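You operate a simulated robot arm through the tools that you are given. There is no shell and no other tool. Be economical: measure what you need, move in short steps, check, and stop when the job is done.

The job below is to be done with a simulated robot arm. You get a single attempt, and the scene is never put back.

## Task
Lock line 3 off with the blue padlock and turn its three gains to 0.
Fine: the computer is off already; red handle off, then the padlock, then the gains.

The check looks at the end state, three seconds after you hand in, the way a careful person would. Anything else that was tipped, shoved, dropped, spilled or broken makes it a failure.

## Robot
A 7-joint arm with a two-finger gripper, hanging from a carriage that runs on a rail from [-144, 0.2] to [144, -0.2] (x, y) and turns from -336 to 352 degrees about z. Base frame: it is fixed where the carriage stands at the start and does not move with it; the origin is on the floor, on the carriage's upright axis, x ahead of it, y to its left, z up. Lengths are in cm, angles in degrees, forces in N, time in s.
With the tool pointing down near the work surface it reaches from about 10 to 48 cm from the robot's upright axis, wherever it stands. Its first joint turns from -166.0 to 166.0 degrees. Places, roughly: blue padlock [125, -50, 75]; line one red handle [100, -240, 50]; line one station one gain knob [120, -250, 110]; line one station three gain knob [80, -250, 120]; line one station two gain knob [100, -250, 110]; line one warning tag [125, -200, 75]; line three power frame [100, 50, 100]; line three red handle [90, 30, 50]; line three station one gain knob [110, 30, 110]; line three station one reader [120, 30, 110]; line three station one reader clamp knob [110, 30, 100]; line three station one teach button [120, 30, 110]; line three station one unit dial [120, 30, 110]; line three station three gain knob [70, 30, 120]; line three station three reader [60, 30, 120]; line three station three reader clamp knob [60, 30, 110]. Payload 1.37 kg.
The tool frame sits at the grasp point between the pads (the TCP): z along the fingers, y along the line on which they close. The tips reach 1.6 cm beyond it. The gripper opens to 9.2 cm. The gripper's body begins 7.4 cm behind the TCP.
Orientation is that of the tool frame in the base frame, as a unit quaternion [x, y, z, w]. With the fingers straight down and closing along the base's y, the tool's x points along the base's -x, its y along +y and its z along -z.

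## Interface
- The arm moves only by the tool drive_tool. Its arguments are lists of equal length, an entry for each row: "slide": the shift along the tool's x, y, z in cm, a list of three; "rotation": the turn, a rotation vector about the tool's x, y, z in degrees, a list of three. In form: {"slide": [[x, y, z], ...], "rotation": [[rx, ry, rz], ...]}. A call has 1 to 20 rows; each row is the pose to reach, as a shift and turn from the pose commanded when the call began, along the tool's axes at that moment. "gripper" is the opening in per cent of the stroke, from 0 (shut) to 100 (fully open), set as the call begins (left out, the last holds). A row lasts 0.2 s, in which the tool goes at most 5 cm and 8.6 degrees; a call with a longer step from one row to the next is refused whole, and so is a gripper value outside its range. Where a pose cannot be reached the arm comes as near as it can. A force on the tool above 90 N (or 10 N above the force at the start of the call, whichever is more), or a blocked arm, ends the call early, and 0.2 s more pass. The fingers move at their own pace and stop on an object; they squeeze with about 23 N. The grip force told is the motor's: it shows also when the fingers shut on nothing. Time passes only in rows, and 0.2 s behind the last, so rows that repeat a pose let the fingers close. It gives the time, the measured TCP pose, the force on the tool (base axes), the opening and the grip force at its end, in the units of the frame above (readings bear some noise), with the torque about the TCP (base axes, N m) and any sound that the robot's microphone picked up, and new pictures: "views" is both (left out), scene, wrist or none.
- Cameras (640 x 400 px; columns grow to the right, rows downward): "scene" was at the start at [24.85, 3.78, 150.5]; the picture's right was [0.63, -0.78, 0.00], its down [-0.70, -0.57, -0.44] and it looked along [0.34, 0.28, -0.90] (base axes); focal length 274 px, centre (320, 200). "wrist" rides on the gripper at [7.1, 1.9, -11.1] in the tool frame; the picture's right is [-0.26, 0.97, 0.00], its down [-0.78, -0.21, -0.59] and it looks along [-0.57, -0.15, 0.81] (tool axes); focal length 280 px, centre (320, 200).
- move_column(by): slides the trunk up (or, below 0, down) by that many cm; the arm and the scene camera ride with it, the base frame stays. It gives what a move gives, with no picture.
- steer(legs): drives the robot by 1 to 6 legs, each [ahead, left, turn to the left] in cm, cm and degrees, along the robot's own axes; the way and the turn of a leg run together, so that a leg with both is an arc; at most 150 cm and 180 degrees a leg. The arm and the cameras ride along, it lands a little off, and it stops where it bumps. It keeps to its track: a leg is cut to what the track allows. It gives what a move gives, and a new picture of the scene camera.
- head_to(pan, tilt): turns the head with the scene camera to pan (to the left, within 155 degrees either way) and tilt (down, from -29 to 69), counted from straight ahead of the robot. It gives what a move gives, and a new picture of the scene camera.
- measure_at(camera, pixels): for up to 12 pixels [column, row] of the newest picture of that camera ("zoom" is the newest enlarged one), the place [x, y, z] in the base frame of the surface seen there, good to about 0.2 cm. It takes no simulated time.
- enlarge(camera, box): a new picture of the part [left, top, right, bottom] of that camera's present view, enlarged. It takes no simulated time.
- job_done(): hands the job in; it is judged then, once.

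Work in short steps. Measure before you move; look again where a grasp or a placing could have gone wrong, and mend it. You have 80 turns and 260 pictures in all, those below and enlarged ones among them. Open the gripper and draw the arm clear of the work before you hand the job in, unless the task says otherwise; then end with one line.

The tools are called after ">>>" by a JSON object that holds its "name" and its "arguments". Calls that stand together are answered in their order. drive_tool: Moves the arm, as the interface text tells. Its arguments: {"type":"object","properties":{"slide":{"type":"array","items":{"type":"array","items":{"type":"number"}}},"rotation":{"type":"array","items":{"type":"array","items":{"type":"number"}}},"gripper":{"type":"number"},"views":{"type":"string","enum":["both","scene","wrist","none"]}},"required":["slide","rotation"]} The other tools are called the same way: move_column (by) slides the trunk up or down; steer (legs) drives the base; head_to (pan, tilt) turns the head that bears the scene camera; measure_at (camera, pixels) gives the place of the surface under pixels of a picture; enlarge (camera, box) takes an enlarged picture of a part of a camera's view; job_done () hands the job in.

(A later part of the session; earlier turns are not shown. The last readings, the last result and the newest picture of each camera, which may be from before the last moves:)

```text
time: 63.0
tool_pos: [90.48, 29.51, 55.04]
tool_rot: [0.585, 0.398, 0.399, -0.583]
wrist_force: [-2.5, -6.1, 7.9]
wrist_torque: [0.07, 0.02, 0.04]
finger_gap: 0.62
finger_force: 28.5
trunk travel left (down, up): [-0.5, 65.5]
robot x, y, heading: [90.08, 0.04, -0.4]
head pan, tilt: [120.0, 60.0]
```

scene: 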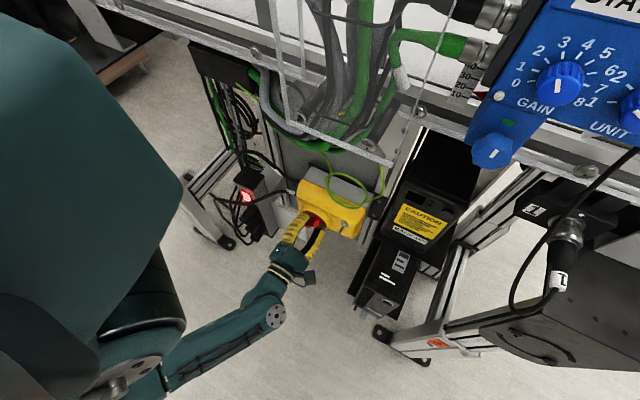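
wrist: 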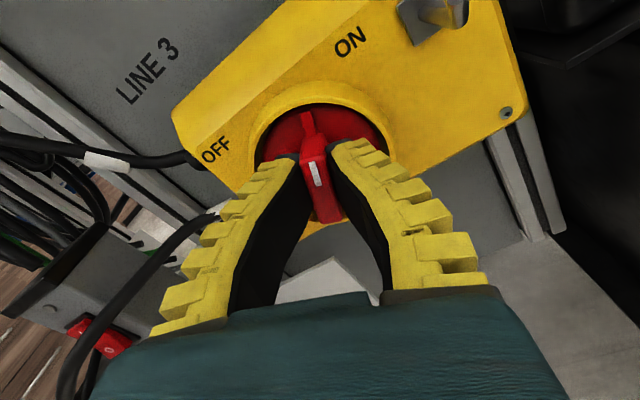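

The handle turns with the gripper (bar still vertical in the wrist view, box rotated). I continue in the same sense up to 90° in total.

>>> {"name": "drive_tool", "arguments": {"slide": [[0, 0, 0], [0, 0, 0], [0, 0, 0], [0, 0, 0], [0, 0, 0], [0, 0, 0], [0, 0, 0], [0, 0, 0], [0, 0, 0]], "rotation": [[0, 0, -8], [0, 0, -16], [0, 0, -24], [0, 0, -32], [0, 0, -40], [0, 0, -48], [0, 0, -56], [0, 0, -64], [0, 0, -66]]}}

```text
time: 65.0
tool_pos: [90.08, 29.51, 54.92]
tool_rot: [0.275, 0.653, 0.651, -0.272]
wrist_force: [-13.0, -3.2, 6.7]
wrist_torque: [0.29, 0.07, 0.35]
finger_gap: 0.62
finger_force: 28.3
trunk travel left (down, up): [-0.5, 65.5]
robot x, y, heading: [89.92, 0.42, -0.7]
head pan, tilt: [120.0, 60.0]
```

scene: 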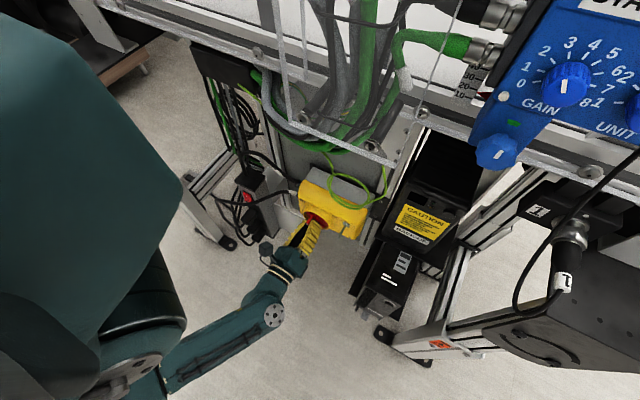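
wrist: 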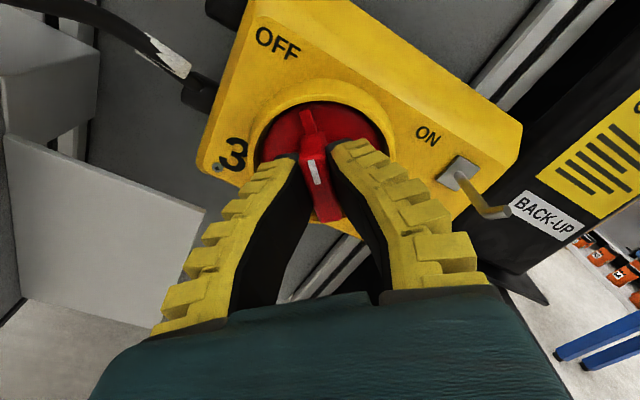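

The pointer is at 45° up-left at OFF and the outlet lamp has gone dark. I open the gripper partly and back away.

>>> {"name": "drive_tool", "arguments": {"slide": [[0, 0, 0], [0, 0, 0], [0, 0, 0], [0, 0, -3], [0, 0, -6], [0, 0, -8], [0, 0, -8]], "rotation": [[0, 0, 0], [0, 0, 0], [0, 0, 0], [0, 0, 0], [0, 0, 0], [0, 0, 0], [0, 0, 0]], "gripper": 35, "views": "wrist"}}

>>> {"name": "enlarge", "arguments": {"camera": "wrist", "box": [250, 20, 490, 180]}}

```text
time: 66.6
tool_pos: [90.6, 21.56, 55.05]
tool_rot: [0.275, 0.654, 0.65, -0.272]
wrist_force: [-0.7, -1.8, 0.7]
wrist_torque: [0.02, 0.02, 0.04]
finger_gap: 3.6
finger_force: 2.5
trunk travel left (down, up): [-0.5, 65.5]
robot x, y, heading: [90.35, -0.36, -0.9]
head pan, tilt: [120.0, 60.0]
```

wrist: 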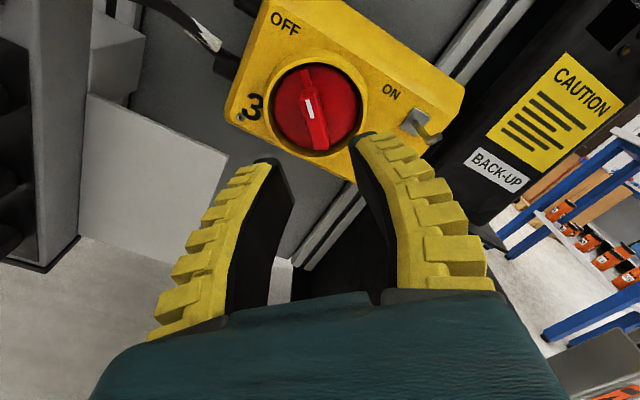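

```text
2.50 times, centred on (370, 100) of wrist
```

zoom: 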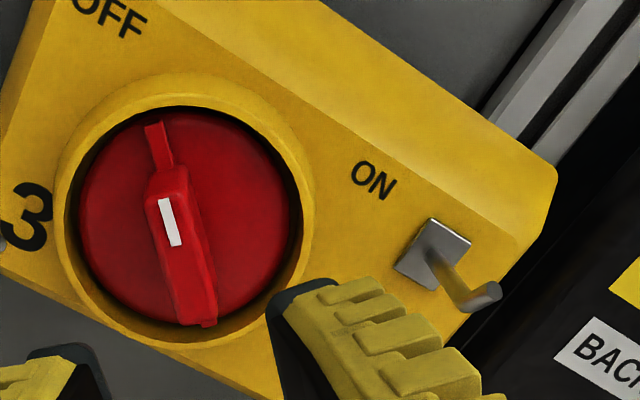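

I measure the lock pin on the switch box (plate at (418,118), tip near (435,138)).

>>> {"name": "measure_at", "arguments": {"camera": "zoom", "pixels": [[487, 296], [497, 290], [478, 306], [462, 290], [450, 270], [436, 255], [432, 222], [467, 240], [400, 265], [432, 288]]}}

```text
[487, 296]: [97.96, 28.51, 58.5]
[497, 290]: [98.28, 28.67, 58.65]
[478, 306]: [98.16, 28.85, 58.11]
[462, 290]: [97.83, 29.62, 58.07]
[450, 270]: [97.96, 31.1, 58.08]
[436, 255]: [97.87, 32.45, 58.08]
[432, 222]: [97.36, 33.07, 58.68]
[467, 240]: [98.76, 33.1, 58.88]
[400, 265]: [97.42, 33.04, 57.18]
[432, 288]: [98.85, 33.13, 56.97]
```

The pin runs from (98, 33, 58.1) to a slightly raised tip at (98, 28.5, 58.5). Now I sweep the arm from +y through +x to face −y.

>>> {"name": "drive_tool", "arguments": {"slide": [[-2.16, 2.16, -0.1], [-4.29, 4.29, -0.8], [-6.33, 6.33, -1.8], [-8.24, 8.24, -3.2], [-10, 10, -5], [-11.56, 11.56, -7.2], [-12.9, 12.9, -9.6], [-13.98, 13.98, -12.3], [-14.8, 14.8, -15.1], [-15.3, 15.3, -18.1], [-15.5, 15.5, -21.1], [-15.5, 15.5, -24.2], [-15.1, 15.1, -27.2], [-14.4, 14.4, -30.1], [-13.5, 13.5, -32.9], [-12.3, 12.3, -35.5], [-10.8, 10.8, -37.7], [-9.14, 9.14, -39.7], [-7.3, 7.3, -41.3], [-5.3, 5.3, -42.6]], "rotation": [[-5.66, -5.66, 0], [-11.3, -11.3, 0], [-17, -17, 0], [-22.6, -22.6, 0], [-28.3, -28.3, 0], [-33.9, -33.9, 0], [-39.6, -39.6, 0], [-45.3, -45.3, 0], [-50.9, -50.9, 0], [-56.6, -56.6, 0], [-62.2, -62.2, 0], [-67.9, -67.9, 0], [-73.5, -73.5, 0], [-79.2, -79.2, 0], [-84.9, -84.9, 0], [-90.5, -90.5, 0], [-96.2, -96.2, 0], [-101.8, -101.8, 0], [-107.5, -107.5, 0], [-113.1, -113.1, 0]], "views": "none"}}

>>> {"name": "head_to", "arguments": {"pan": -60, "tilt": 45}}

```text
time: 70.8
tool_pos: [97.94, -21.04, 55.04]
tool_rot: [0.691, -0.151, 0.376, 0.599]
wrist_force: [0.5, -0.1, -0.5]
wrist_torque: [0.01, 0.0, -0.01]
finger_gap: 3.58
finger_force: 2.6
trunk travel left (down, up): [-0.5, 65.5]
robot x, y, heading: [90.18, -0.19, -0.6]
head pan, tilt: [120.0, 60.0]
```

```text
time: 73.5
tool_pos: [97.96, -20.93, 55.03]
tool_rot: [0.69, -0.151, 0.377, 0.599]
wrist_force: [0.4, 0.6, -0.5]
wrist_torque: [0.01, 0.0, 0.0]
finger_gap: 3.58
finger_force: 2.4
trunk travel left (down, up): [-0.5, 65.5]
robot x, y, heading: [90.09, -0.12, -0.6]
head pan, tilt: [-60.0, 45.0]
```

scene: 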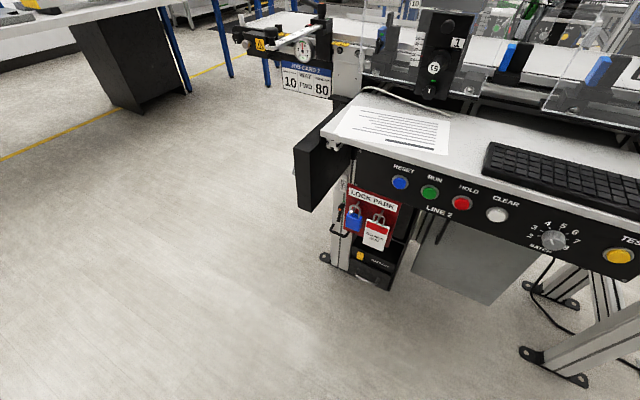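

The padlock hangs on the left peg at (354,217). I finish the yaw and then roll so the camera is above, then drive along the rail.

>>> {"name": "drive_tool", "arguments": {"slide": [[-1.8, 1.8, -0.5], [-3.6, 3.6, -1], [-5.2, 5.2, -1.6], [-5.2, 5.2, -1.6]], "rotation": [[-5, -5, 0], [-10, -10, 0], [-14.1, -14.1, 0], [-14.1, -14.1, 0]], "views": "none"}}

>>> {"name": "drive_tool", "arguments": {"slide": [[0, 0, 0], [0, 0, 0], [0, 0, 0], [0, 0, 0], [0, 0, 0], [0, 0, 0], [0, 0, 0]], "rotation": [[0, 0, 8], [0, 0, 16], [0, 0, 24], [0, 0, 32], [0, 0, 40], [0, 0, 45], [0, 0, 45]], "gripper": 70, "views": "none"}}

>>> {"name": "steer", "arguments": {"legs": [[37, 0, 0]]}}

>>> {"name": "move_column", "arguments": {"by": 20}}

>>> {"name": "drive_tool", "arguments": {"slide": [[0, 0, 4], [0, 0, 8], [0, 0, 12], [0, 0, 12]], "rotation": [[0, 0, 0], [0, 0, 0], [0, 0, 0], [0, 0, 0]]}}

```text
time: 74.5
tool_pos: [90.35, -22.98, 55.69]
tool_rot: [0.653, -0.268, 0.268, 0.656]
wrist_force: [0.8, 0.2, -1.2]
wrist_torque: [0.0, 0.0, 0.03]
finger_gap: 3.58
finger_force: 2.5
out of reach, approached as far as the arm can: row 1, 2, 3, 4
trunk travel left (down, up): [-0.5, 65.5]
robot x, y, heading: [90.16, -0.25, -0.7]
head pan, tilt: [-60.0, 45.0]
```

```text
time: 76.1
tool_pos: [90.29, -23.15, 55.56]
tool_rot: [0.5, -0.498, 0.499, 0.503]
wrist_force: [0.4, -0.2, -0.1]
wrist_torque: [0.02, -0.02, -0.01]
finger_gap: 6.68
finger_force: 1.7
trunk travel left (down, up): [-0.5, 65.5]
robot x, y, heading: [90.39, -0.13, -0.7]
head pan, tilt: [-60.0, 45.0]
```

```text
time: 78.4
tool_pos: [127.01, -23.14, 55.63]
tool_rot: [0.502, -0.496, 0.5, 0.501]
wrist_force: [0.9, -0.2, -0.4]
wrist_torque: [0.03, 0.0, -0.02]
finger_gap: 6.66
finger_force: 2.0
trunk travel left (down, up): [-0.5, 65.5]
robot x, y, heading: [126.73, -0.44, -0.7]
head pan, tilt: [-60.0, 45.0]
```

scene: 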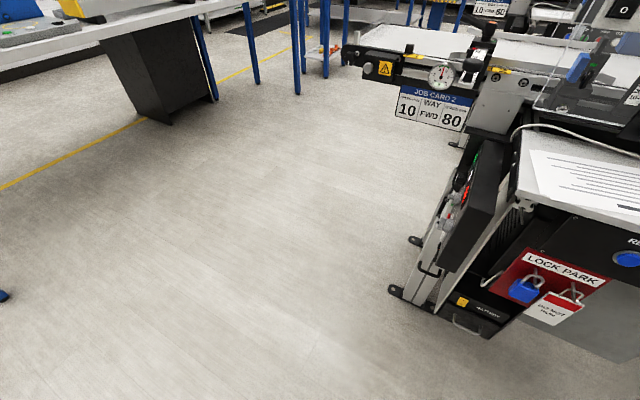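

```text
time: 80.6
tool_pos: [127.08, -23.19, 75.69]
tool_rot: [0.501, -0.497, 0.499, 0.503]
wrist_force: [0.0, 0.2, 0.4]
wrist_torque: [0.03, 0.0, 0.03]
finger_gap: 6.68
finger_force: 1.6
trunk travel left (down, up): [-20.5, 45.5]
robot x, y, heading: [126.67, 0.02, -0.5]
head pan, tilt: [-60.0, 45.0]
```

```text
time: 81.6
tool_pos: [127.01, -35.21, 75.66]
tool_rot: [0.502, -0.497, 0.498, 0.503]
wrist_force: [0.5, 0.1, -0.9]
wrist_torque: [-0.06, -0.02, 0.02]
finger_gap: 6.66
finger_force: 1.6
trunk travel left (down, up): [-20.5, 45.5]
robot x, y, heading: [126.52, -0.62, -0.7]
head pan, tilt: [-60.0, 45.0]
```

scene: 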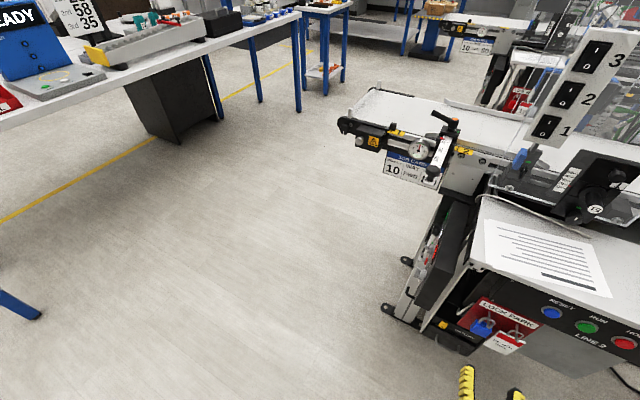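
wrist: 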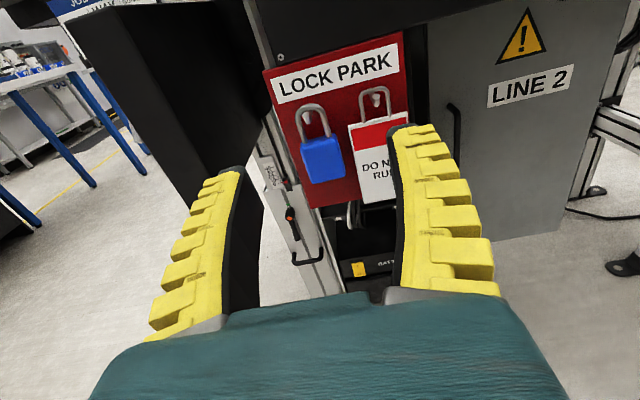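

The padlock is seen from the front at (322,150). I enlarge and measure body, shackle and peg.

>>> {"name": "enlarge", "arguments": {"camera": "wrist", "box": [270, 80, 414, 200]}}

>>> {"name": "measure_at", "arguments": {"camera": "wrist", "pixels": [[305, 158], [338, 152], [322, 150], [324, 178], [317, 141], [306, 120], [312, 106], [325, 122], [311, 117], [300, 150], [345, 168], [352, 150]]}}

```text
3.33 times, centred on (342, 140) of wrist
```

zoom: 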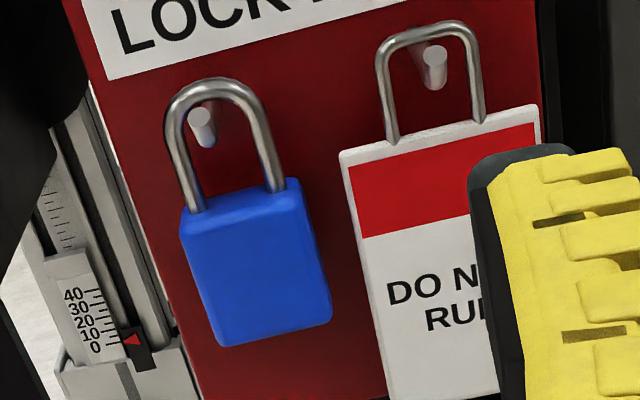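

```text
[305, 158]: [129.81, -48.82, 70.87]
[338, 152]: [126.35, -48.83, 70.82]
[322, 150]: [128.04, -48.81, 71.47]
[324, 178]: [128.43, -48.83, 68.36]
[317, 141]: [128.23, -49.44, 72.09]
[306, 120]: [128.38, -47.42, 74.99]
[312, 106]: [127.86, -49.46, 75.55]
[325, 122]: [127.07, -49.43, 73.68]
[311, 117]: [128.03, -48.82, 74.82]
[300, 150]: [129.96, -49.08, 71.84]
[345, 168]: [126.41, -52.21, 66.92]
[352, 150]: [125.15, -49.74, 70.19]
```

The tag hangs close to the padlock's right side. I measure the gap and depth between them.

>>> {"name": "measure_at", "arguments": {"camera": "zoom", "pixels": [[345, 160], [352, 220], [370, 330], [318, 250], [328, 310], [300, 190], [185, 215], [210, 320], [202, 130], [203, 112], [435, 75], [430, 140]]}}

```text
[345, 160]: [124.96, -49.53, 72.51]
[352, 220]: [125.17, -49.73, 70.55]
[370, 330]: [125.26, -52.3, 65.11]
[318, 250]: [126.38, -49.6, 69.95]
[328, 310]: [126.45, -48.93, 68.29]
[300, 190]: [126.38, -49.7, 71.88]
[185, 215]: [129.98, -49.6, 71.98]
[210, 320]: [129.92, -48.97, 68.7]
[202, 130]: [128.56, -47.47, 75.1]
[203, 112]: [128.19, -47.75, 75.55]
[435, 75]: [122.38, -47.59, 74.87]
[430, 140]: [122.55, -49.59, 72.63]
```

Gap to the tag is ~1.1 cm, with the tag's front at y −49.6, so I'll grip only the front 0.6 cm of the body. First a pre-grasp at y −44.

>>> {"name": "drive_tool", "arguments": {"slide": [[-2.5, -0.6, 2.5], [-5.3, -1.2, 5], [-5.3, -1.2, 9], [-5.3, -1.2, 9]], "rotation": [[0, 0, 0], [0, 0, 0], [0, 0, 0], [0, 0, 0]], "gripper": 48, "views": "wrist"}}

>>> {"name": "enlarge", "arguments": {"camera": "wrist", "box": [220, 60, 420, 200]}}

```text
time: 82.6
tool_pos: [128.23, -44.09, 70.37]
tool_rot: [0.501, -0.497, 0.498, 0.503]
wrist_force: [-0.4, -0.5, 0.2]
wrist_torque: [-0.03, 0.0, 0.0]
finger_gap: 4.74
finger_force: 2.2
trunk travel left (down, up): [-20.5, 45.5]
robot x, y, heading: [126.86, 0.07, -0.6]
head pan, tilt: [-60.0, 45.0]
```

wrist: 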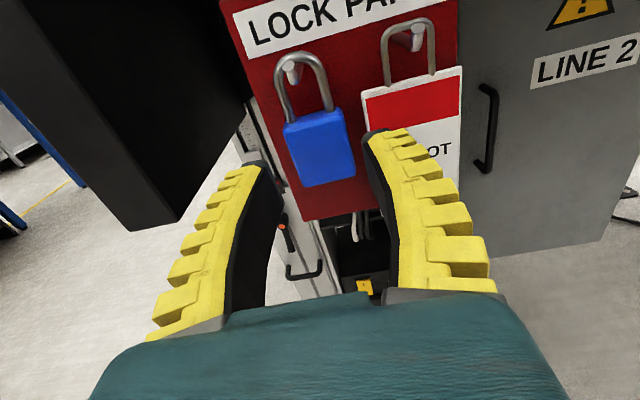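

```text
2.86 times, centred on (320, 130) of wrist
```

zoom: 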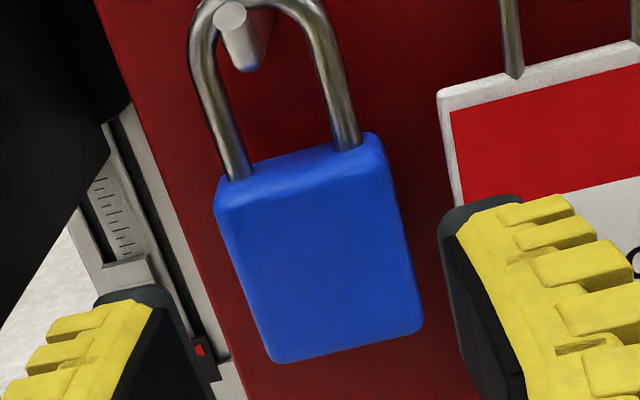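

I re-measure at close range to fix the final depth and centring.

>>> {"name": "measure_at", "arguments": {"camera": "zoom", "pixels": [[225, 230], [400, 240], [320, 260], [300, 340], [300, 165], [447, 140], [440, 98], [345, 100], [205, 60], [235, 30], [245, 62], [290, 8]]}}

```text
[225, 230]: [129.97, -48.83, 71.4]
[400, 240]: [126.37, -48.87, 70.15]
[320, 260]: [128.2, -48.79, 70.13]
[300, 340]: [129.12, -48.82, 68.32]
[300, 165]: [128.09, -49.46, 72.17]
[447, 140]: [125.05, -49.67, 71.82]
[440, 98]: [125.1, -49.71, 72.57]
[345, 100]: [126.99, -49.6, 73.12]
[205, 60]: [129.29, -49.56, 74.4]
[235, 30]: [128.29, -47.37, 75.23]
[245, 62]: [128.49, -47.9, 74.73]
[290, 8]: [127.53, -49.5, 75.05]
```

Body x 126.3–130.0, front y −48.8. I advance 3.85 cm (tips to about −49.55) and close.

>>> {"name": "drive_tool", "arguments": {"slide": [[0, 0, 2], [0, 0, 3.85], [0, 0, 3.85]], "rotation": [[0, 0, 0], [0, 0, 0], [0, 0, 0]], "views": "none"}}

>>> {"name": "drive_tool", "arguments": {"slide": [[0, 0, 0], [0, 0, 0], [0, 0, 0]], "rotation": [[0, 0, 0], [0, 0, 0], [0, 0, 0]], "gripper": 20, "views": "both"}}

```text
time: 83.4
tool_pos: [128.17, -48.08, 70.28]
tool_rot: [0.501, -0.497, 0.499, 0.503]
wrist_force: [0.1, 0.5, -0.1]
wrist_torque: [-0.02, -0.01, 0.01]
finger_gap: 4.75
finger_force: 2.4
trunk travel left (down, up): [-20.5, 45.5]
robot x, y, heading: [126.79, -0.26, -0.7]
head pan, tilt: [-60.0, 45.0]
```

```text
time: 84.2
tool_pos: [128.23, -48.02, 70.45]
tool_rot: [0.502, -0.496, 0.499, 0.503]
wrist_force: [0.7, -0.2, -0.8]
wrist_torque: [-0.04, 0.04, 0.0]
finger_gap: 3.05
finger_force: 23.1
trunk travel left (down, up): [-20.5, 45.5]
robot x, y, heading: [126.52, -0.05, -0.3]
head pan, tilt: [-60.0, 45.0]
```

scene: 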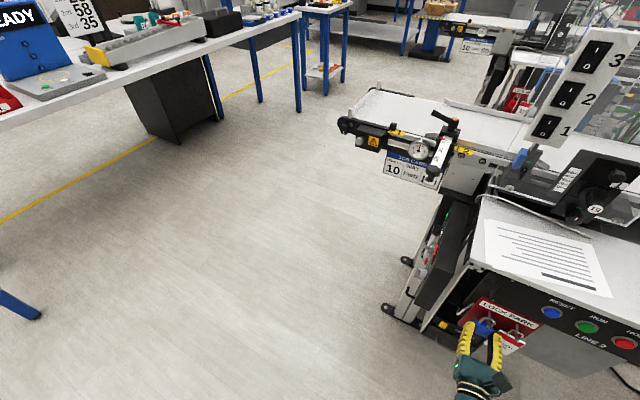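
wrist: 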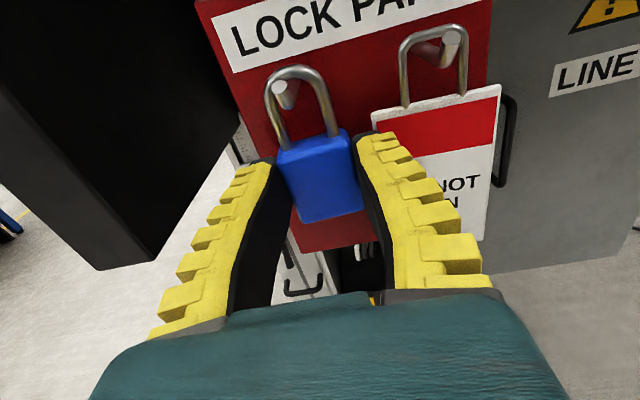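

Gripped with 23 N. I lift 1 cm.

>>> {"name": "drive_tool", "arguments": {"slide": [[0.5, 0, 0], [1, 0, 0], [1, 0, 0]], "rotation": [[0, 0, 0], [0, 0, 0], [0, 0, 0]], "gripper": 0, "views": "wrist"}}

>>> {"name": "enlarge", "arguments": {"camera": "wrist", "box": [220, 40, 420, 180]}}

```text
time: 85.0
tool_pos: [127.97, -48.02, 71.4]
tool_rot: [0.501, -0.497, 0.499, 0.503]
wrist_force: [-0.7, -0.9, -1.9]
wrist_torque: [0.0, -0.01, -0.01]
finger_gap: 3.02
finger_force: 22.6
trunk travel left (down, up): [-20.5, 45.5]
robot x, y, heading: [126.95, -0.43, -0.8]
head pan, tilt: [-60.0, 45.0]
```

wrist: 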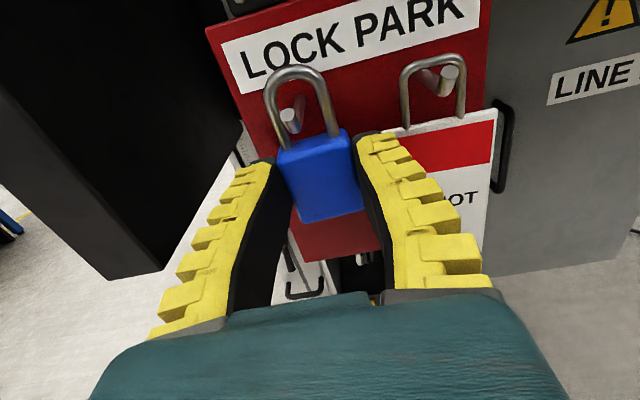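

```text
2.86 times, centred on (320, 110) of wrist
```

zoom: 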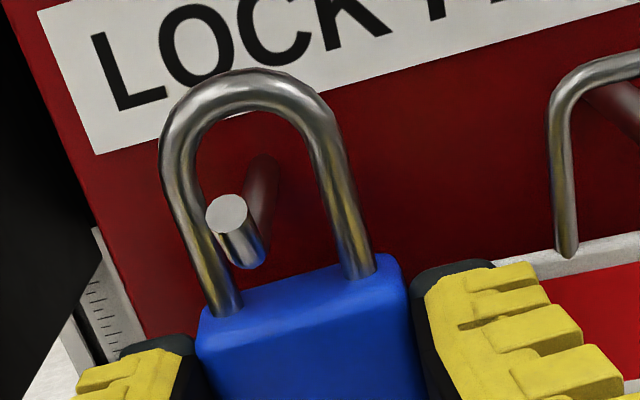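

The peg has an upturned tip inside the loop; I measure clearances above and below it.

>>> {"name": "measure_at", "arguments": {"camera": "zoom", "pixels": [[228, 200], [228, 215], [245, 262], [240, 240], [245, 105], [250, 85], [290, 285], [300, 300], [170, 160], [330, 160], [262, 190]]}}

```text
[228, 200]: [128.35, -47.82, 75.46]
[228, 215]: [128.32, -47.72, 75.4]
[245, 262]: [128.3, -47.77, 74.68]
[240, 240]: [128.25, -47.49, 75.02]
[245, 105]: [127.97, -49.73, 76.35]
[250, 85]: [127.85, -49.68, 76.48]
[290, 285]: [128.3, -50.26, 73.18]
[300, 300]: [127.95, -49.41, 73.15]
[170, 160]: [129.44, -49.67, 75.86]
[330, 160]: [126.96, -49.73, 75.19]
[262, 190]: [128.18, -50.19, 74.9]
```

Clearance is about 0.6 above the tip and 1.2 below; I lift 0.3 more and pull straight out 6 cm.

>>> {"name": "drive_tool", "arguments": {"slide": [[0.3, 0, 0], [0.3, 0, -1.5], [0.3, 0, -3], [0.3, 0, -6], [0.3, 0, -6]], "rotation": [[0, 0, 0], [0, 0, 0], [0, 0, 0], [0, 0, 0], [0, 0, 0]]}}

>>> {"name": "enlarge", "arguments": {"camera": "wrist", "box": [220, 40, 420, 180]}}

```text
time: 86.2
tool_pos: [128.1, -41.87, 71.7]
tool_rot: [0.501, -0.497, 0.499, 0.503]
wrist_force: [0.5, 0.5, -1.4]
wrist_torque: [0.05, 0.0, 0.01]
finger_gap: 3.0
finger_force: 22.5
trunk travel left (down, up): [-20.5, 45.5]
robot x, y, heading: [126.91, -0.3, -0.6]
head pan, tilt: [-60.0, 45.0]
```

scene: 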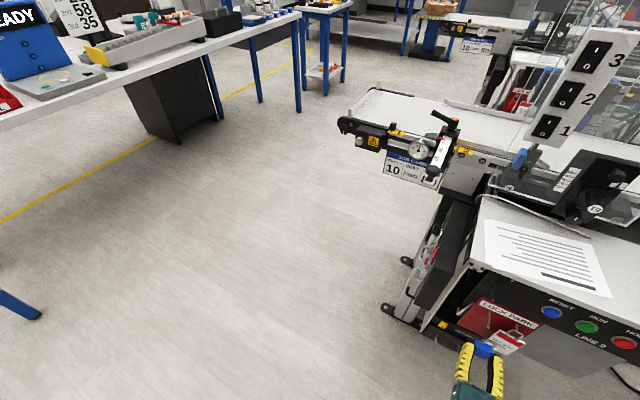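
wrist: 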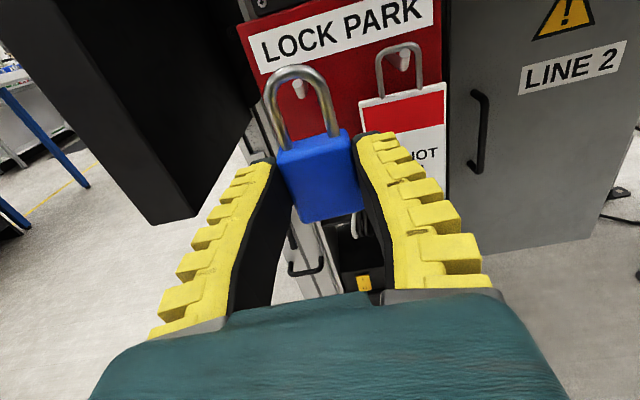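

```text
2.86 times, centred on (320, 110) of wrist
```

zoom: 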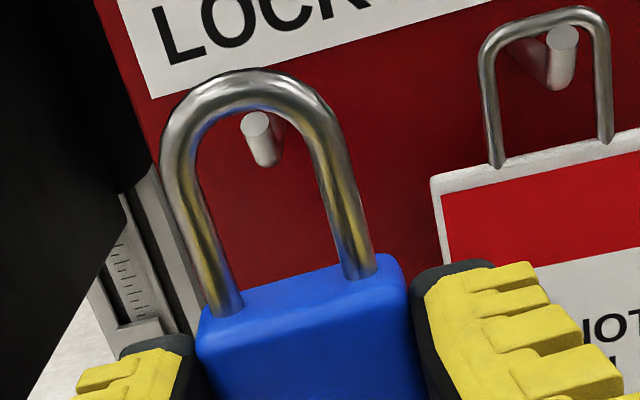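

Padlock is free and the tag undisturbed. I measure the loop relative to the TCP.

>>> {"name": "measure_at", "arguments": {"camera": "zoom", "pixels": [[228, 285], [357, 250], [240, 102], [245, 72], [178, 160], [330, 150], [290, 290], [310, 350], [215, 340], [400, 290]]}}

```text
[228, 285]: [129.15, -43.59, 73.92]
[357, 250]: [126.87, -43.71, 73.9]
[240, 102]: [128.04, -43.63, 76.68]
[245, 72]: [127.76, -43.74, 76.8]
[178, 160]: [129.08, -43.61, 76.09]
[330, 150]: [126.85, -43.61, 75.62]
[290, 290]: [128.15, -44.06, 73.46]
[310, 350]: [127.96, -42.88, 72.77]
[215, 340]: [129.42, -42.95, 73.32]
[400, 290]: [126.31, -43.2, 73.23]
```

I retract to r≈23, lower the trunk, and drive back to x≈90.

>>> {"name": "drive_tool", "arguments": {"slide": [[0, 0, -4], [0, 0, -8], [0, 0, -12], [0, 0, -16], [0, 0, -18.5], [0, 0, -18.5]], "rotation": [[0, 0, 0], [0, 0, 0], [0, 0, 0], [0, 0, 0], [0, 0, 0], [0, 0, 0]], "views": "none"}}

>>> {"name": "move_column", "arguments": {"by": -17}}

>>> {"name": "steer", "arguments": {"legs": [[-37, 0, 0]]}}

>>> {"name": "drive_tool", "arguments": {"slide": [[0, -3.1, -0.2], [0, -6.2, -0.9], [0, -9.15, -1.9], [0, -11.9, -3.4], [0, -14.5, -5.3], [0, -16.7, -7.4], [0, -18.65, -9.9], [0, -20.2, -12.6], [0, -21.4, -15.5], [0, -22.2, -18.6], [0, -22.5, -21.7], [0, -22.4, -24.85], [0, -21.8, -27.9], [0, -20.9, -30.9], [0, -19.5, -33.75], [0, -17.7, -36.4], [0, -15.6, -38.7], [0, -13.2, -40.7], [0, -10.6, -42.4], [0, -7.7, -43.6]], "rotation": [[8, 0, 0], [16, 0, 0], [24, 0, 0], [32, 0, 0], [40, 0, 0], [48, 0, 0], [56, 0, 0], [64, 0, 0], [72, 0, 0], [80, 0, 0], [88, 0, 0], [96, 0, 0], [104, 0, 0], [112, 0, 0], [120, 0, 0], [128, 0, 0], [136, 0, 0], [144, 0, 0], [152, 0, 0], [160, 0, 0]], "views": "wrist"}}

```text
time: 87.6
tool_pos: [128.22, -23.41, 71.69]
tool_rot: [0.501, -0.498, 0.499, 0.502]
wrist_force: [0.5, -0.1, -0.2]
wrist_torque: [0.01, -0.02, -0.02]
finger_gap: 3.01
finger_force: 23.5
trunk travel left (down, up): [-20.5, 45.5]
robot x, y, heading: [126.6, -0.14, -0.4]
head pan, tilt: [-60.0, 45.0]
```

```text
time: 89.5
tool_pos: [128.19, -23.48, 54.68]
tool_rot: [0.501, -0.497, 0.499, 0.502]
wrist_force: [-0.2, -0.3, -1.1]
wrist_torque: [0.01, -0.01, 0.01]
finger_gap: 3.01
finger_force: 23.1
trunk travel left (down, up): [-3.5, 62.5]
robot x, y, heading: [126.54, -0.19, -0.6]
head pan, tilt: [-60.0, 45.0]
```

```text
time: 91.9
tool_pos: [91.12, -23.35, 54.68]
tool_rot: [0.501, -0.498, 0.498, 0.503]
wrist_force: [-0.6, -0.2, -1.4]
wrist_torque: [0.0, 0.05, 0.05]
finger_gap: 3.0
finger_force: 23.2
trunk travel left (down, up): [-3.5, 62.5]
robot x, y, heading: [89.8, -0.11, -0.9]
head pan, tilt: [-60.0, 45.0]
```

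scene: 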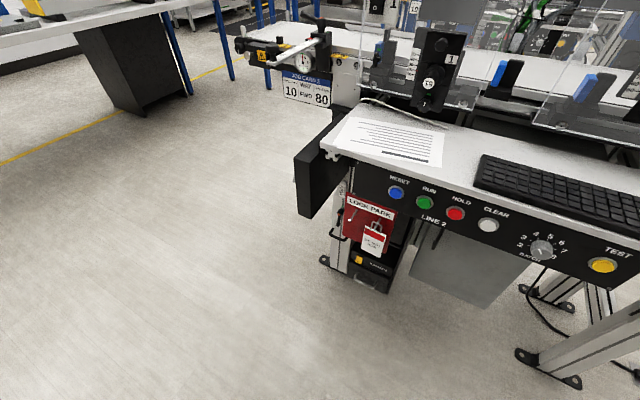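

```text
time: 96.1
tool_pos: [98.68, 20.2, 54.53]
tool_rot: [0.582, 0.405, 0.576, -0.407]
wrist_force: [-0.4, -1.1, -0.6]
wrist_torque: [-0.02, -0.03, 0.04]
finger_gap: 2.97
finger_force: 22.7
trunk travel left (down, up): [-3.5, 62.5]
robot x, y, heading: [89.49, -0.05, -0.5]
head pan, tilt: [-60.0, 45.0]
```

wrist: 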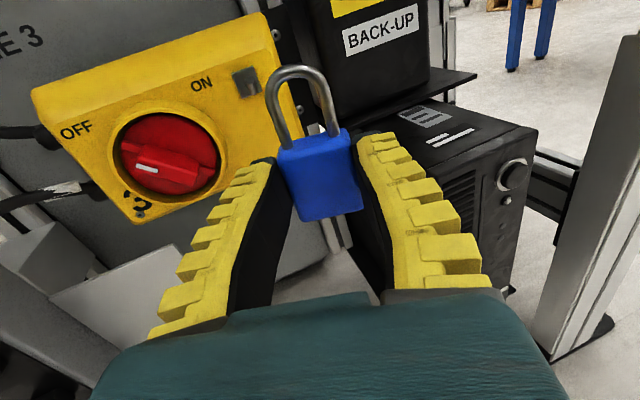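

Handle is clearly at OFF. I finish the yaw to face +y at the carriage's own x, then shift the carriage 8 cm ahead.

>>> {"name": "drive_tool", "arguments": {"slide": [[0, -3, -0.3], [0, -6, -0.6], [0, -9, -0.8], [0, -9, -0.8]], "rotation": [[7, 0, 0], [14, 0, 0], [20, 0, 0], [20, 0, 0]], "views": "none"}}

>>> {"name": "steer", "arguments": {"legs": [[8, 0, 0]]}}

>>> {"name": "drive_tool", "arguments": {"slide": [[0, 0, 0]], "rotation": [[0, 0, 0]], "views": "wrist"}}

>>> {"name": "enlarge", "arguments": {"camera": "wrist", "box": [220, 30, 420, 170]}}

>>> {"name": "head_to", "arguments": {"pan": 125, "tilt": 60}}

```text
time: 97.1
tool_pos: [90.08, 22.64, 54.56]
tool_rot: [0.502, 0.499, 0.498, -0.501]
wrist_force: [-0.1, 0.6, -0.3]
wrist_torque: [0.0, 0.05, -0.04]
finger_gap: 2.95
finger_force: 22.9
trunk travel left (down, up): [-3.5, 62.5]
robot x, y, heading: [89.89, -0.53, -0.6]
head pan, tilt: [-60.0, 45.0]
```

```text
time: 98.2
tool_pos: [98.16, 22.51, 54.51]
tool_rot: [0.502, 0.499, 0.497, -0.502]
wrist_force: [0.6, 0.5, -1.3]
wrist_torque: [-0.03, 0.02, 0.04]
finger_gap: 2.95
finger_force: 22.8
trunk travel left (down, up): [-3.5, 62.5]
robot x, y, heading: [97.68, -0.22, -0.6]
head pan, tilt: [-60.0, 45.0]
```

scene: 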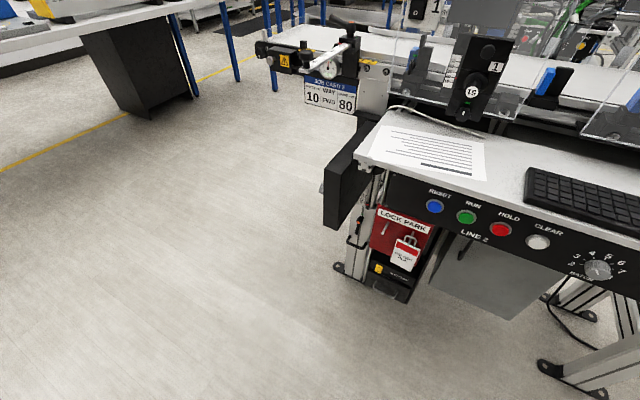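

```text
time: 98.5
tool_pos: [98.08, 22.52, 54.56]
tool_rot: [0.503, 0.499, 0.497, -0.501]
wrist_force: [-0.5, -0.8, -0.9]
wrist_torque: [0.0, -0.01, 0.0]
finger_gap: 2.94
finger_force: 23.0
trunk travel left (down, up): [-3.5, 62.5]
robot x, y, heading: [97.63, -0.33, -0.5]
head pan, tilt: [-60.0, 45.0]
```

wrist: 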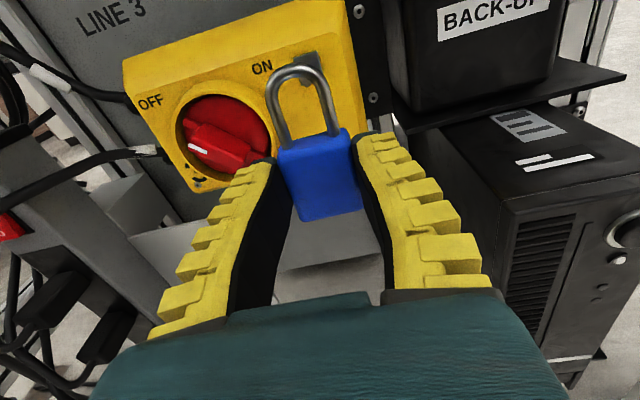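

```text
2.86 times, centred on (320, 100) of wrist
```

zoom: 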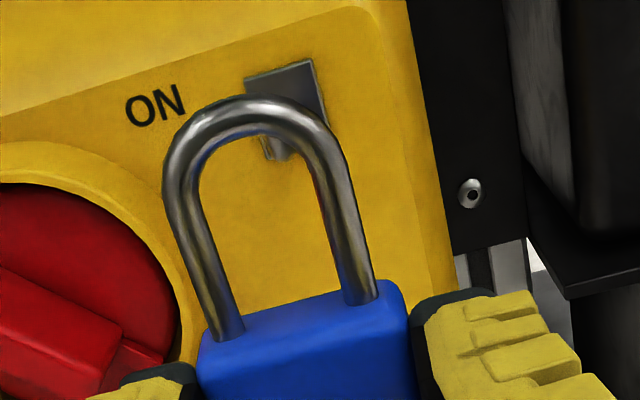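

```text
time: 101.3
tool_pos: [98.07, 22.56, 54.55]
tool_rot: [0.502, 0.499, 0.497, -0.501]
wrist_force: [1.2, -0.1, -0.7]
wrist_torque: [-0.04, 0.02, -0.05]
finger_gap: 2.96
finger_force: 22.9
trunk travel left (down, up): [-3.5, 62.5]
robot x, y, heading: [97.33, -0.34, -0.8]
head pan, tilt: [125.0, 60.0]
```

scene: 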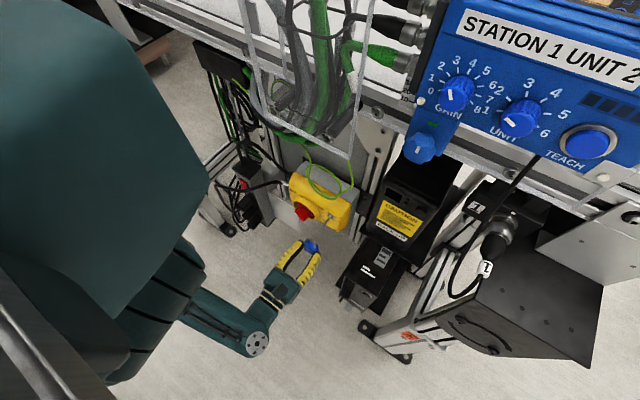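

I measure the loop and the pin once more from here.

>>> {"name": "measure_at", "arguments": {"camera": "zoom", "pixels": [[225, 310], [358, 280], [250, 108], [250, 128], [182, 190], [330, 170], [300, 315], [275, 150], [272, 140], [310, 85], [255, 85]]}}

>>> {"name": "enlarge", "arguments": {"camera": "scene", "box": [260, 150, 380, 270]}}

```text
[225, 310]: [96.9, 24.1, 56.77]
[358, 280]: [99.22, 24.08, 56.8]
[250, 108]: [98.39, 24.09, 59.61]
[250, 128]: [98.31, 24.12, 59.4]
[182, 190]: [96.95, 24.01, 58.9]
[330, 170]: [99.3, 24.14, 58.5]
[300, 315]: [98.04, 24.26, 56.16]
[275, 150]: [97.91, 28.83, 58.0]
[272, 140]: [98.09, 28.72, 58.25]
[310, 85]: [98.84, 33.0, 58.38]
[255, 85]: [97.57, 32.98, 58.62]
```

```text
3.33 times, centred on (320, 210) of scene
```

zoom: 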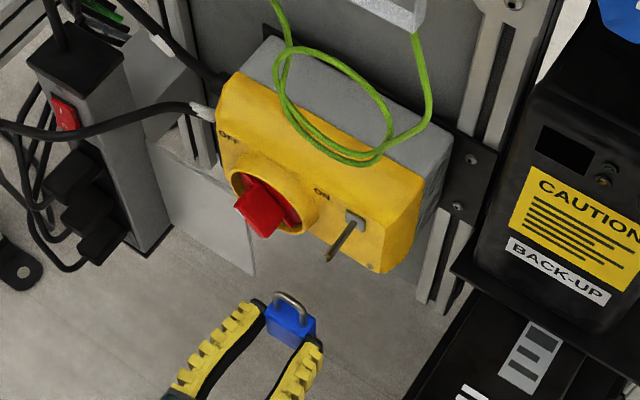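

I check the green-yellow wire's height above the pin.

>>> {"name": "measure_at", "arguments": {"camera": "zoom", "pixels": [[365, 162], [390, 140], [320, 145], [283, 90], [428, 110], [332, 258], [345, 235], [352, 218], [385, 115]]}}

```text
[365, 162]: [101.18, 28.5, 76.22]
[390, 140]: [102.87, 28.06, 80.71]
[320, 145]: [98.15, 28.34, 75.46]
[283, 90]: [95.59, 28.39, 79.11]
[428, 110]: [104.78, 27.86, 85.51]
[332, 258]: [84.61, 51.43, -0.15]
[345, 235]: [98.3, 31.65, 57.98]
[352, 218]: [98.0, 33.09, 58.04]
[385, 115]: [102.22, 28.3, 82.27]
```

The wire is at z ≥ 75, well above. I raise 0.55 and slide forward 6.4 so the loop passes over the pin.

>>> {"name": "drive_tool", "arguments": {"slide": [[0.55, 0, 0], [0.55, -0.05, 1.5], [0.55, -0.05, 3], [0.55, -0.05, 4.2], [0.55, -0.05, 5.4], [0.55, -0.05, 6.4], [0.55, -0.05, 6.4]], "rotation": [[0, 0, 0], [0, 0, 0], [0, 0, 0], [0, 0, 0], [0, 0, 0], [0, 0, 0], [0, 0, 0]]}}

>>> {"name": "enlarge", "arguments": {"camera": "wrist", "box": [220, 30, 420, 170]}}

>>> {"name": "enlarge", "arguments": {"camera": "scene", "box": [260, 150, 380, 270]}}

```text
time: 102.9
tool_pos: [98.02, 29.06, 55.11]
tool_rot: [0.503, 0.499, 0.497, -0.501]
wrist_force: [-0.5, -0.3, -1.6]
wrist_torque: [-0.03, 0.03, 0.0]
finger_gap: 2.97
finger_force: 23.1
trunk travel left (down, up): [-3.5, 62.5]
robot x, y, heading: [98.02, -0.26, -0.5]
head pan, tilt: [125.0, 60.0]
```

scene: 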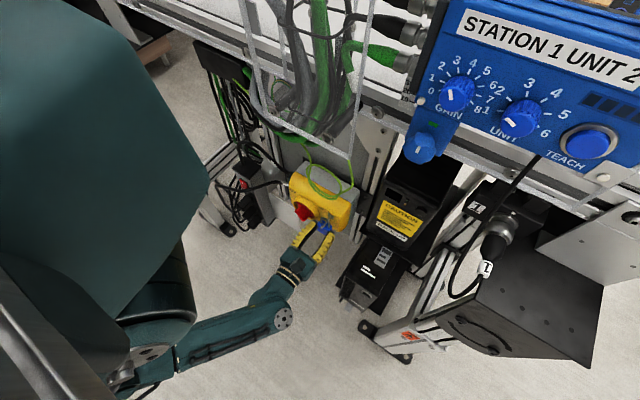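
wrist: 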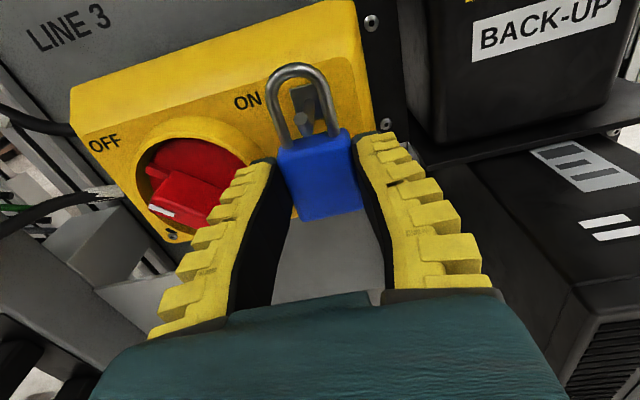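

```text
2.86 times, centred on (320, 100) of wrist
```

zoom: 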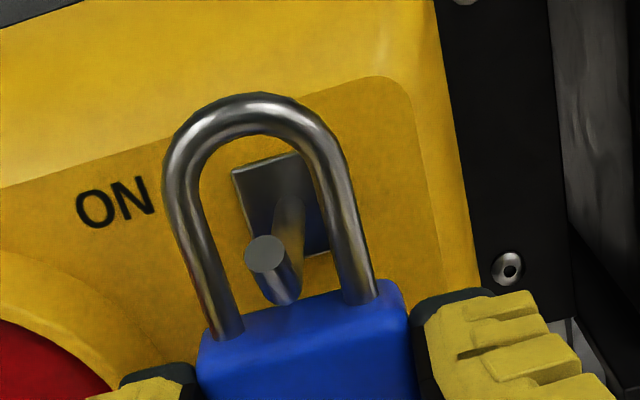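

```text
3.33 times, centred on (320, 210) of scene
```

zoom: 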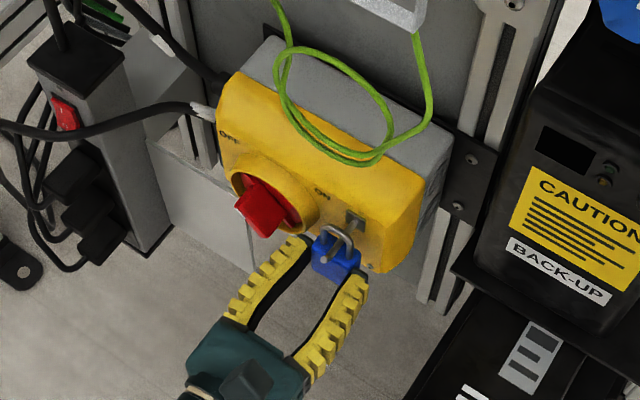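

The pin is through the loop. I lower 1.2 cm so the shackle sits on the pin behind its raised tip.

>>> {"name": "drive_tool", "arguments": {"slide": [[-0.4, 0, 0], [-0.8, 0, 0], [-1.15, 0, 0], [-1.15, 0, 0]], "rotation": [[0, 0, 0], [0, 0, 0], [0, 0, 0], [0, 0, 0]], "views": "wrist"}}

>>> {"name": "enlarge", "arguments": {"camera": "wrist", "box": [220, 30, 420, 170]}}

```text
time: 103.9
tool_pos: [97.97, 29.02, 53.95]
tool_rot: [0.503, 0.499, 0.497, -0.501]
wrist_force: [0.2, 0.2, -0.8]
wrist_torque: [0.0, 0.0, 0.0]
finger_gap: 2.97
finger_force: 22.8
trunk travel left (down, up): [-3.5, 62.5]
robot x, y, heading: [97.93, -0.03, -0.8]
head pan, tilt: [125.0, 60.0]
```

wrist: 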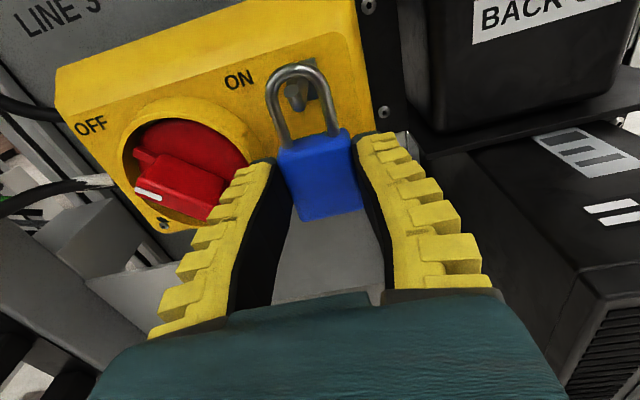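

```text
2.86 times, centred on (320, 100) of wrist
```

zoom: 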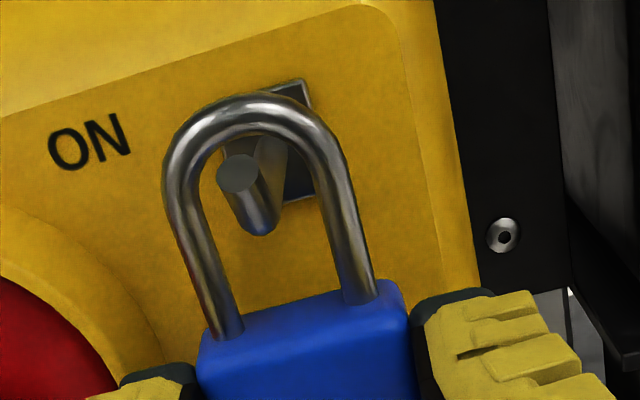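

It is almost resting; I lower 0.25 more, then open just a little wider than the body.

>>> {"name": "drive_tool", "arguments": {"slide": [[-0.25, 0, 0], [-0.25, 0, 0]], "rotation": [[0, 0, 0], [0, 0, 0]], "views": "none"}}

>>> {"name": "drive_tool", "arguments": {"slide": [[0, 0, 0], [0, 0, 0], [0, 0, 0]], "rotation": [[0, 0, 0], [0, 0, 0], [0, 0, 0]], "gripper": 48, "views": "wrist"}}

>>> {"name": "enlarge", "arguments": {"camera": "wrist", "box": [220, 30, 420, 170]}}

```text
time: 104.5
tool_pos: [98.01, 28.94, 53.75]
tool_rot: [0.502, 0.499, 0.497, -0.501]
wrist_force: [0.6, 0.7, -0.3]
wrist_torque: [0.04, -0.03, -0.03]
finger_gap: 2.96
finger_force: 22.9
trunk travel left (down, up): [-3.5, 62.5]
robot x, y, heading: [97.78, -0.1, -0.6]
head pan, tilt: [125.0, 60.0]
```

```text
time: 105.3
tool_pos: [98.01, 28.98, 53.73]
tool_rot: [0.504, 0.498, 0.497, -0.501]
wrist_force: [1.1, 0.5, 0.5]
wrist_torque: [-0.03, -0.02, 0.0]
finger_gap: 4.73
finger_force: 2.1
trunk travel left (down, up): [-3.5, 62.5]
robot x, y, heading: [97.43, -0.01, -0.4]
head pan, tilt: [125.0, 60.0]
```

wrist: 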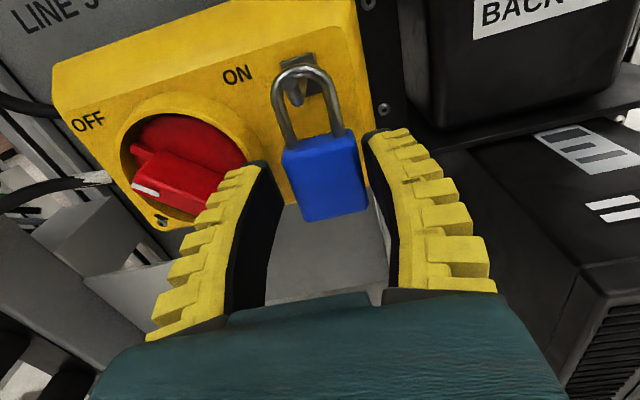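

```text
2.86 times, centred on (320, 100) of wrist
```

zoom: 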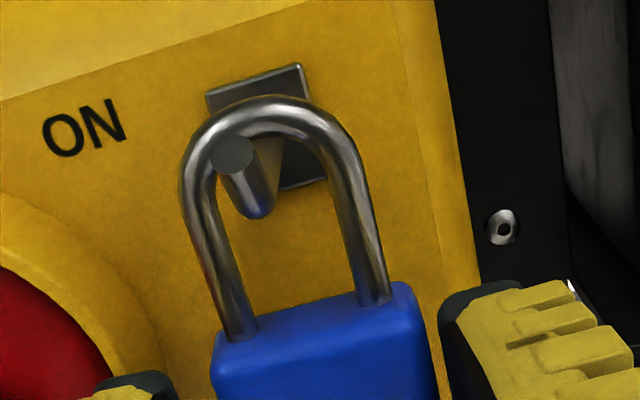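

The padlock hangs freely on the pin. I back straight off to y≈21.5 and check.

>>> {"name": "drive_tool", "arguments": {"slide": [[0, 0, -2], [0, 0, -4], [0, 0, -7.5], [0, 0, -7.5]], "rotation": [[0, 0, 0], [0, 0, 0], [0, 0, 0], [0, 0, 0]], "views": "wrist"}}

>>> {"name": "enlarge", "arguments": {"camera": "scene", "box": [420, 0, 640, 180]}}

>>> {"name": "measure_at", "arguments": {"camera": "scene", "pixels": [[456, 93], [456, 84], [447, 98], [418, 146], [530, 20], [440, 80], [520, 118], [590, 145], [350, 150], [375, 10], [432, 110]]}}

```text
time: 106.3
tool_pos: [98.13, 21.4, 53.84]
tool_rot: [0.502, 0.5, 0.498, -0.501]
wrist_force: [0.5, -0.3, -0.4]
wrist_torque: [0.04, 0.02, 0.01]
finger_gap: 4.74
finger_force: 2.4
trunk travel left (down, up): [-3.5, 62.5]
robot x, y, heading: [97.72, -0.33, -0.7]
head pan, tilt: [125.0, 60.0]
```

wrist: 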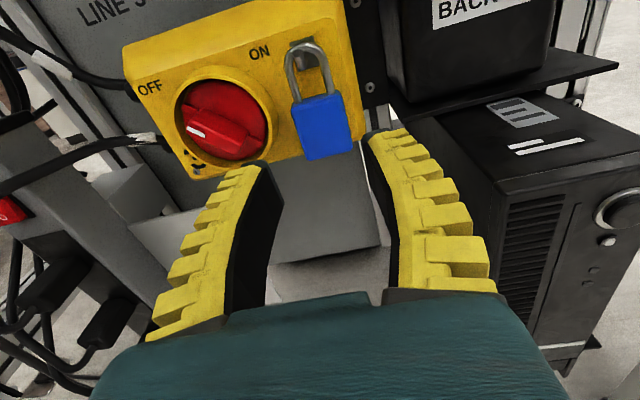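

```text
2.22 times, centred on (530, 90) of scene
```

zoom: 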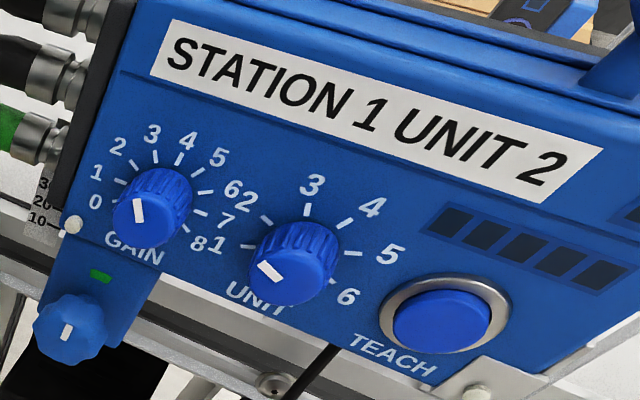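

```text
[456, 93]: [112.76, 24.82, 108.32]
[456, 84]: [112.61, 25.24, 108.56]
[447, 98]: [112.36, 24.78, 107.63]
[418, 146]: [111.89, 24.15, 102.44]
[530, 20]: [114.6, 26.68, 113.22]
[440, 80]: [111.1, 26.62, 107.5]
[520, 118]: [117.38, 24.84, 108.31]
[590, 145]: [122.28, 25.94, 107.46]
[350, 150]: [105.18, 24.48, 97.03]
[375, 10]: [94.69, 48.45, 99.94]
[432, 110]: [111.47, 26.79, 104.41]
```

The padlock hangs well. For the gains I need the elbow and head on the −x side, so I shift back and turn the carriage −180° (arm sweeps through +x to −y at this low height).

>>> {"name": "steer", "arguments": {"legs": [[-8, 0, 0], [0, 0, -90], [0, 0, -90]]}}

>>> {"name": "move_column", "arguments": {"by": 52}}

```text
time: 115.0
tool_pos: [89.53, -21.76, 53.6]
tool_rot: [-0.496, 0.505, -0.499, -0.499]
wrist_force: [-0.5, 1.0, 0.8]
wrist_torque: [-0.02, 0.01, -0.02]
finger_gap: 4.72
finger_force: 1.8
trunk travel left (down, up): [-3.5, 62.5]
robot x, y, heading: [89.7, -0.02, 179.1]
head pan, tilt: [125.0, 60.0]
```

scene: 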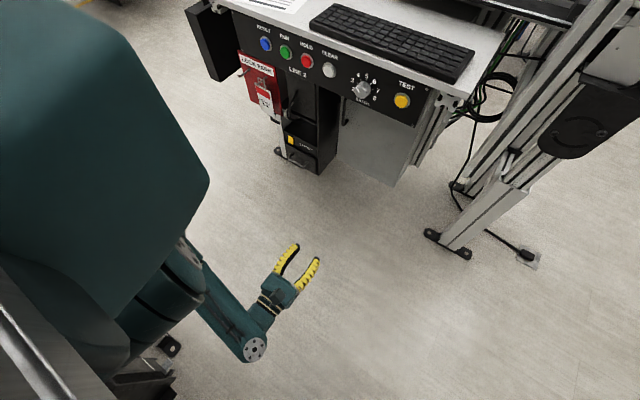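

```text
refused: 52 is not a number from -40 to 40
```

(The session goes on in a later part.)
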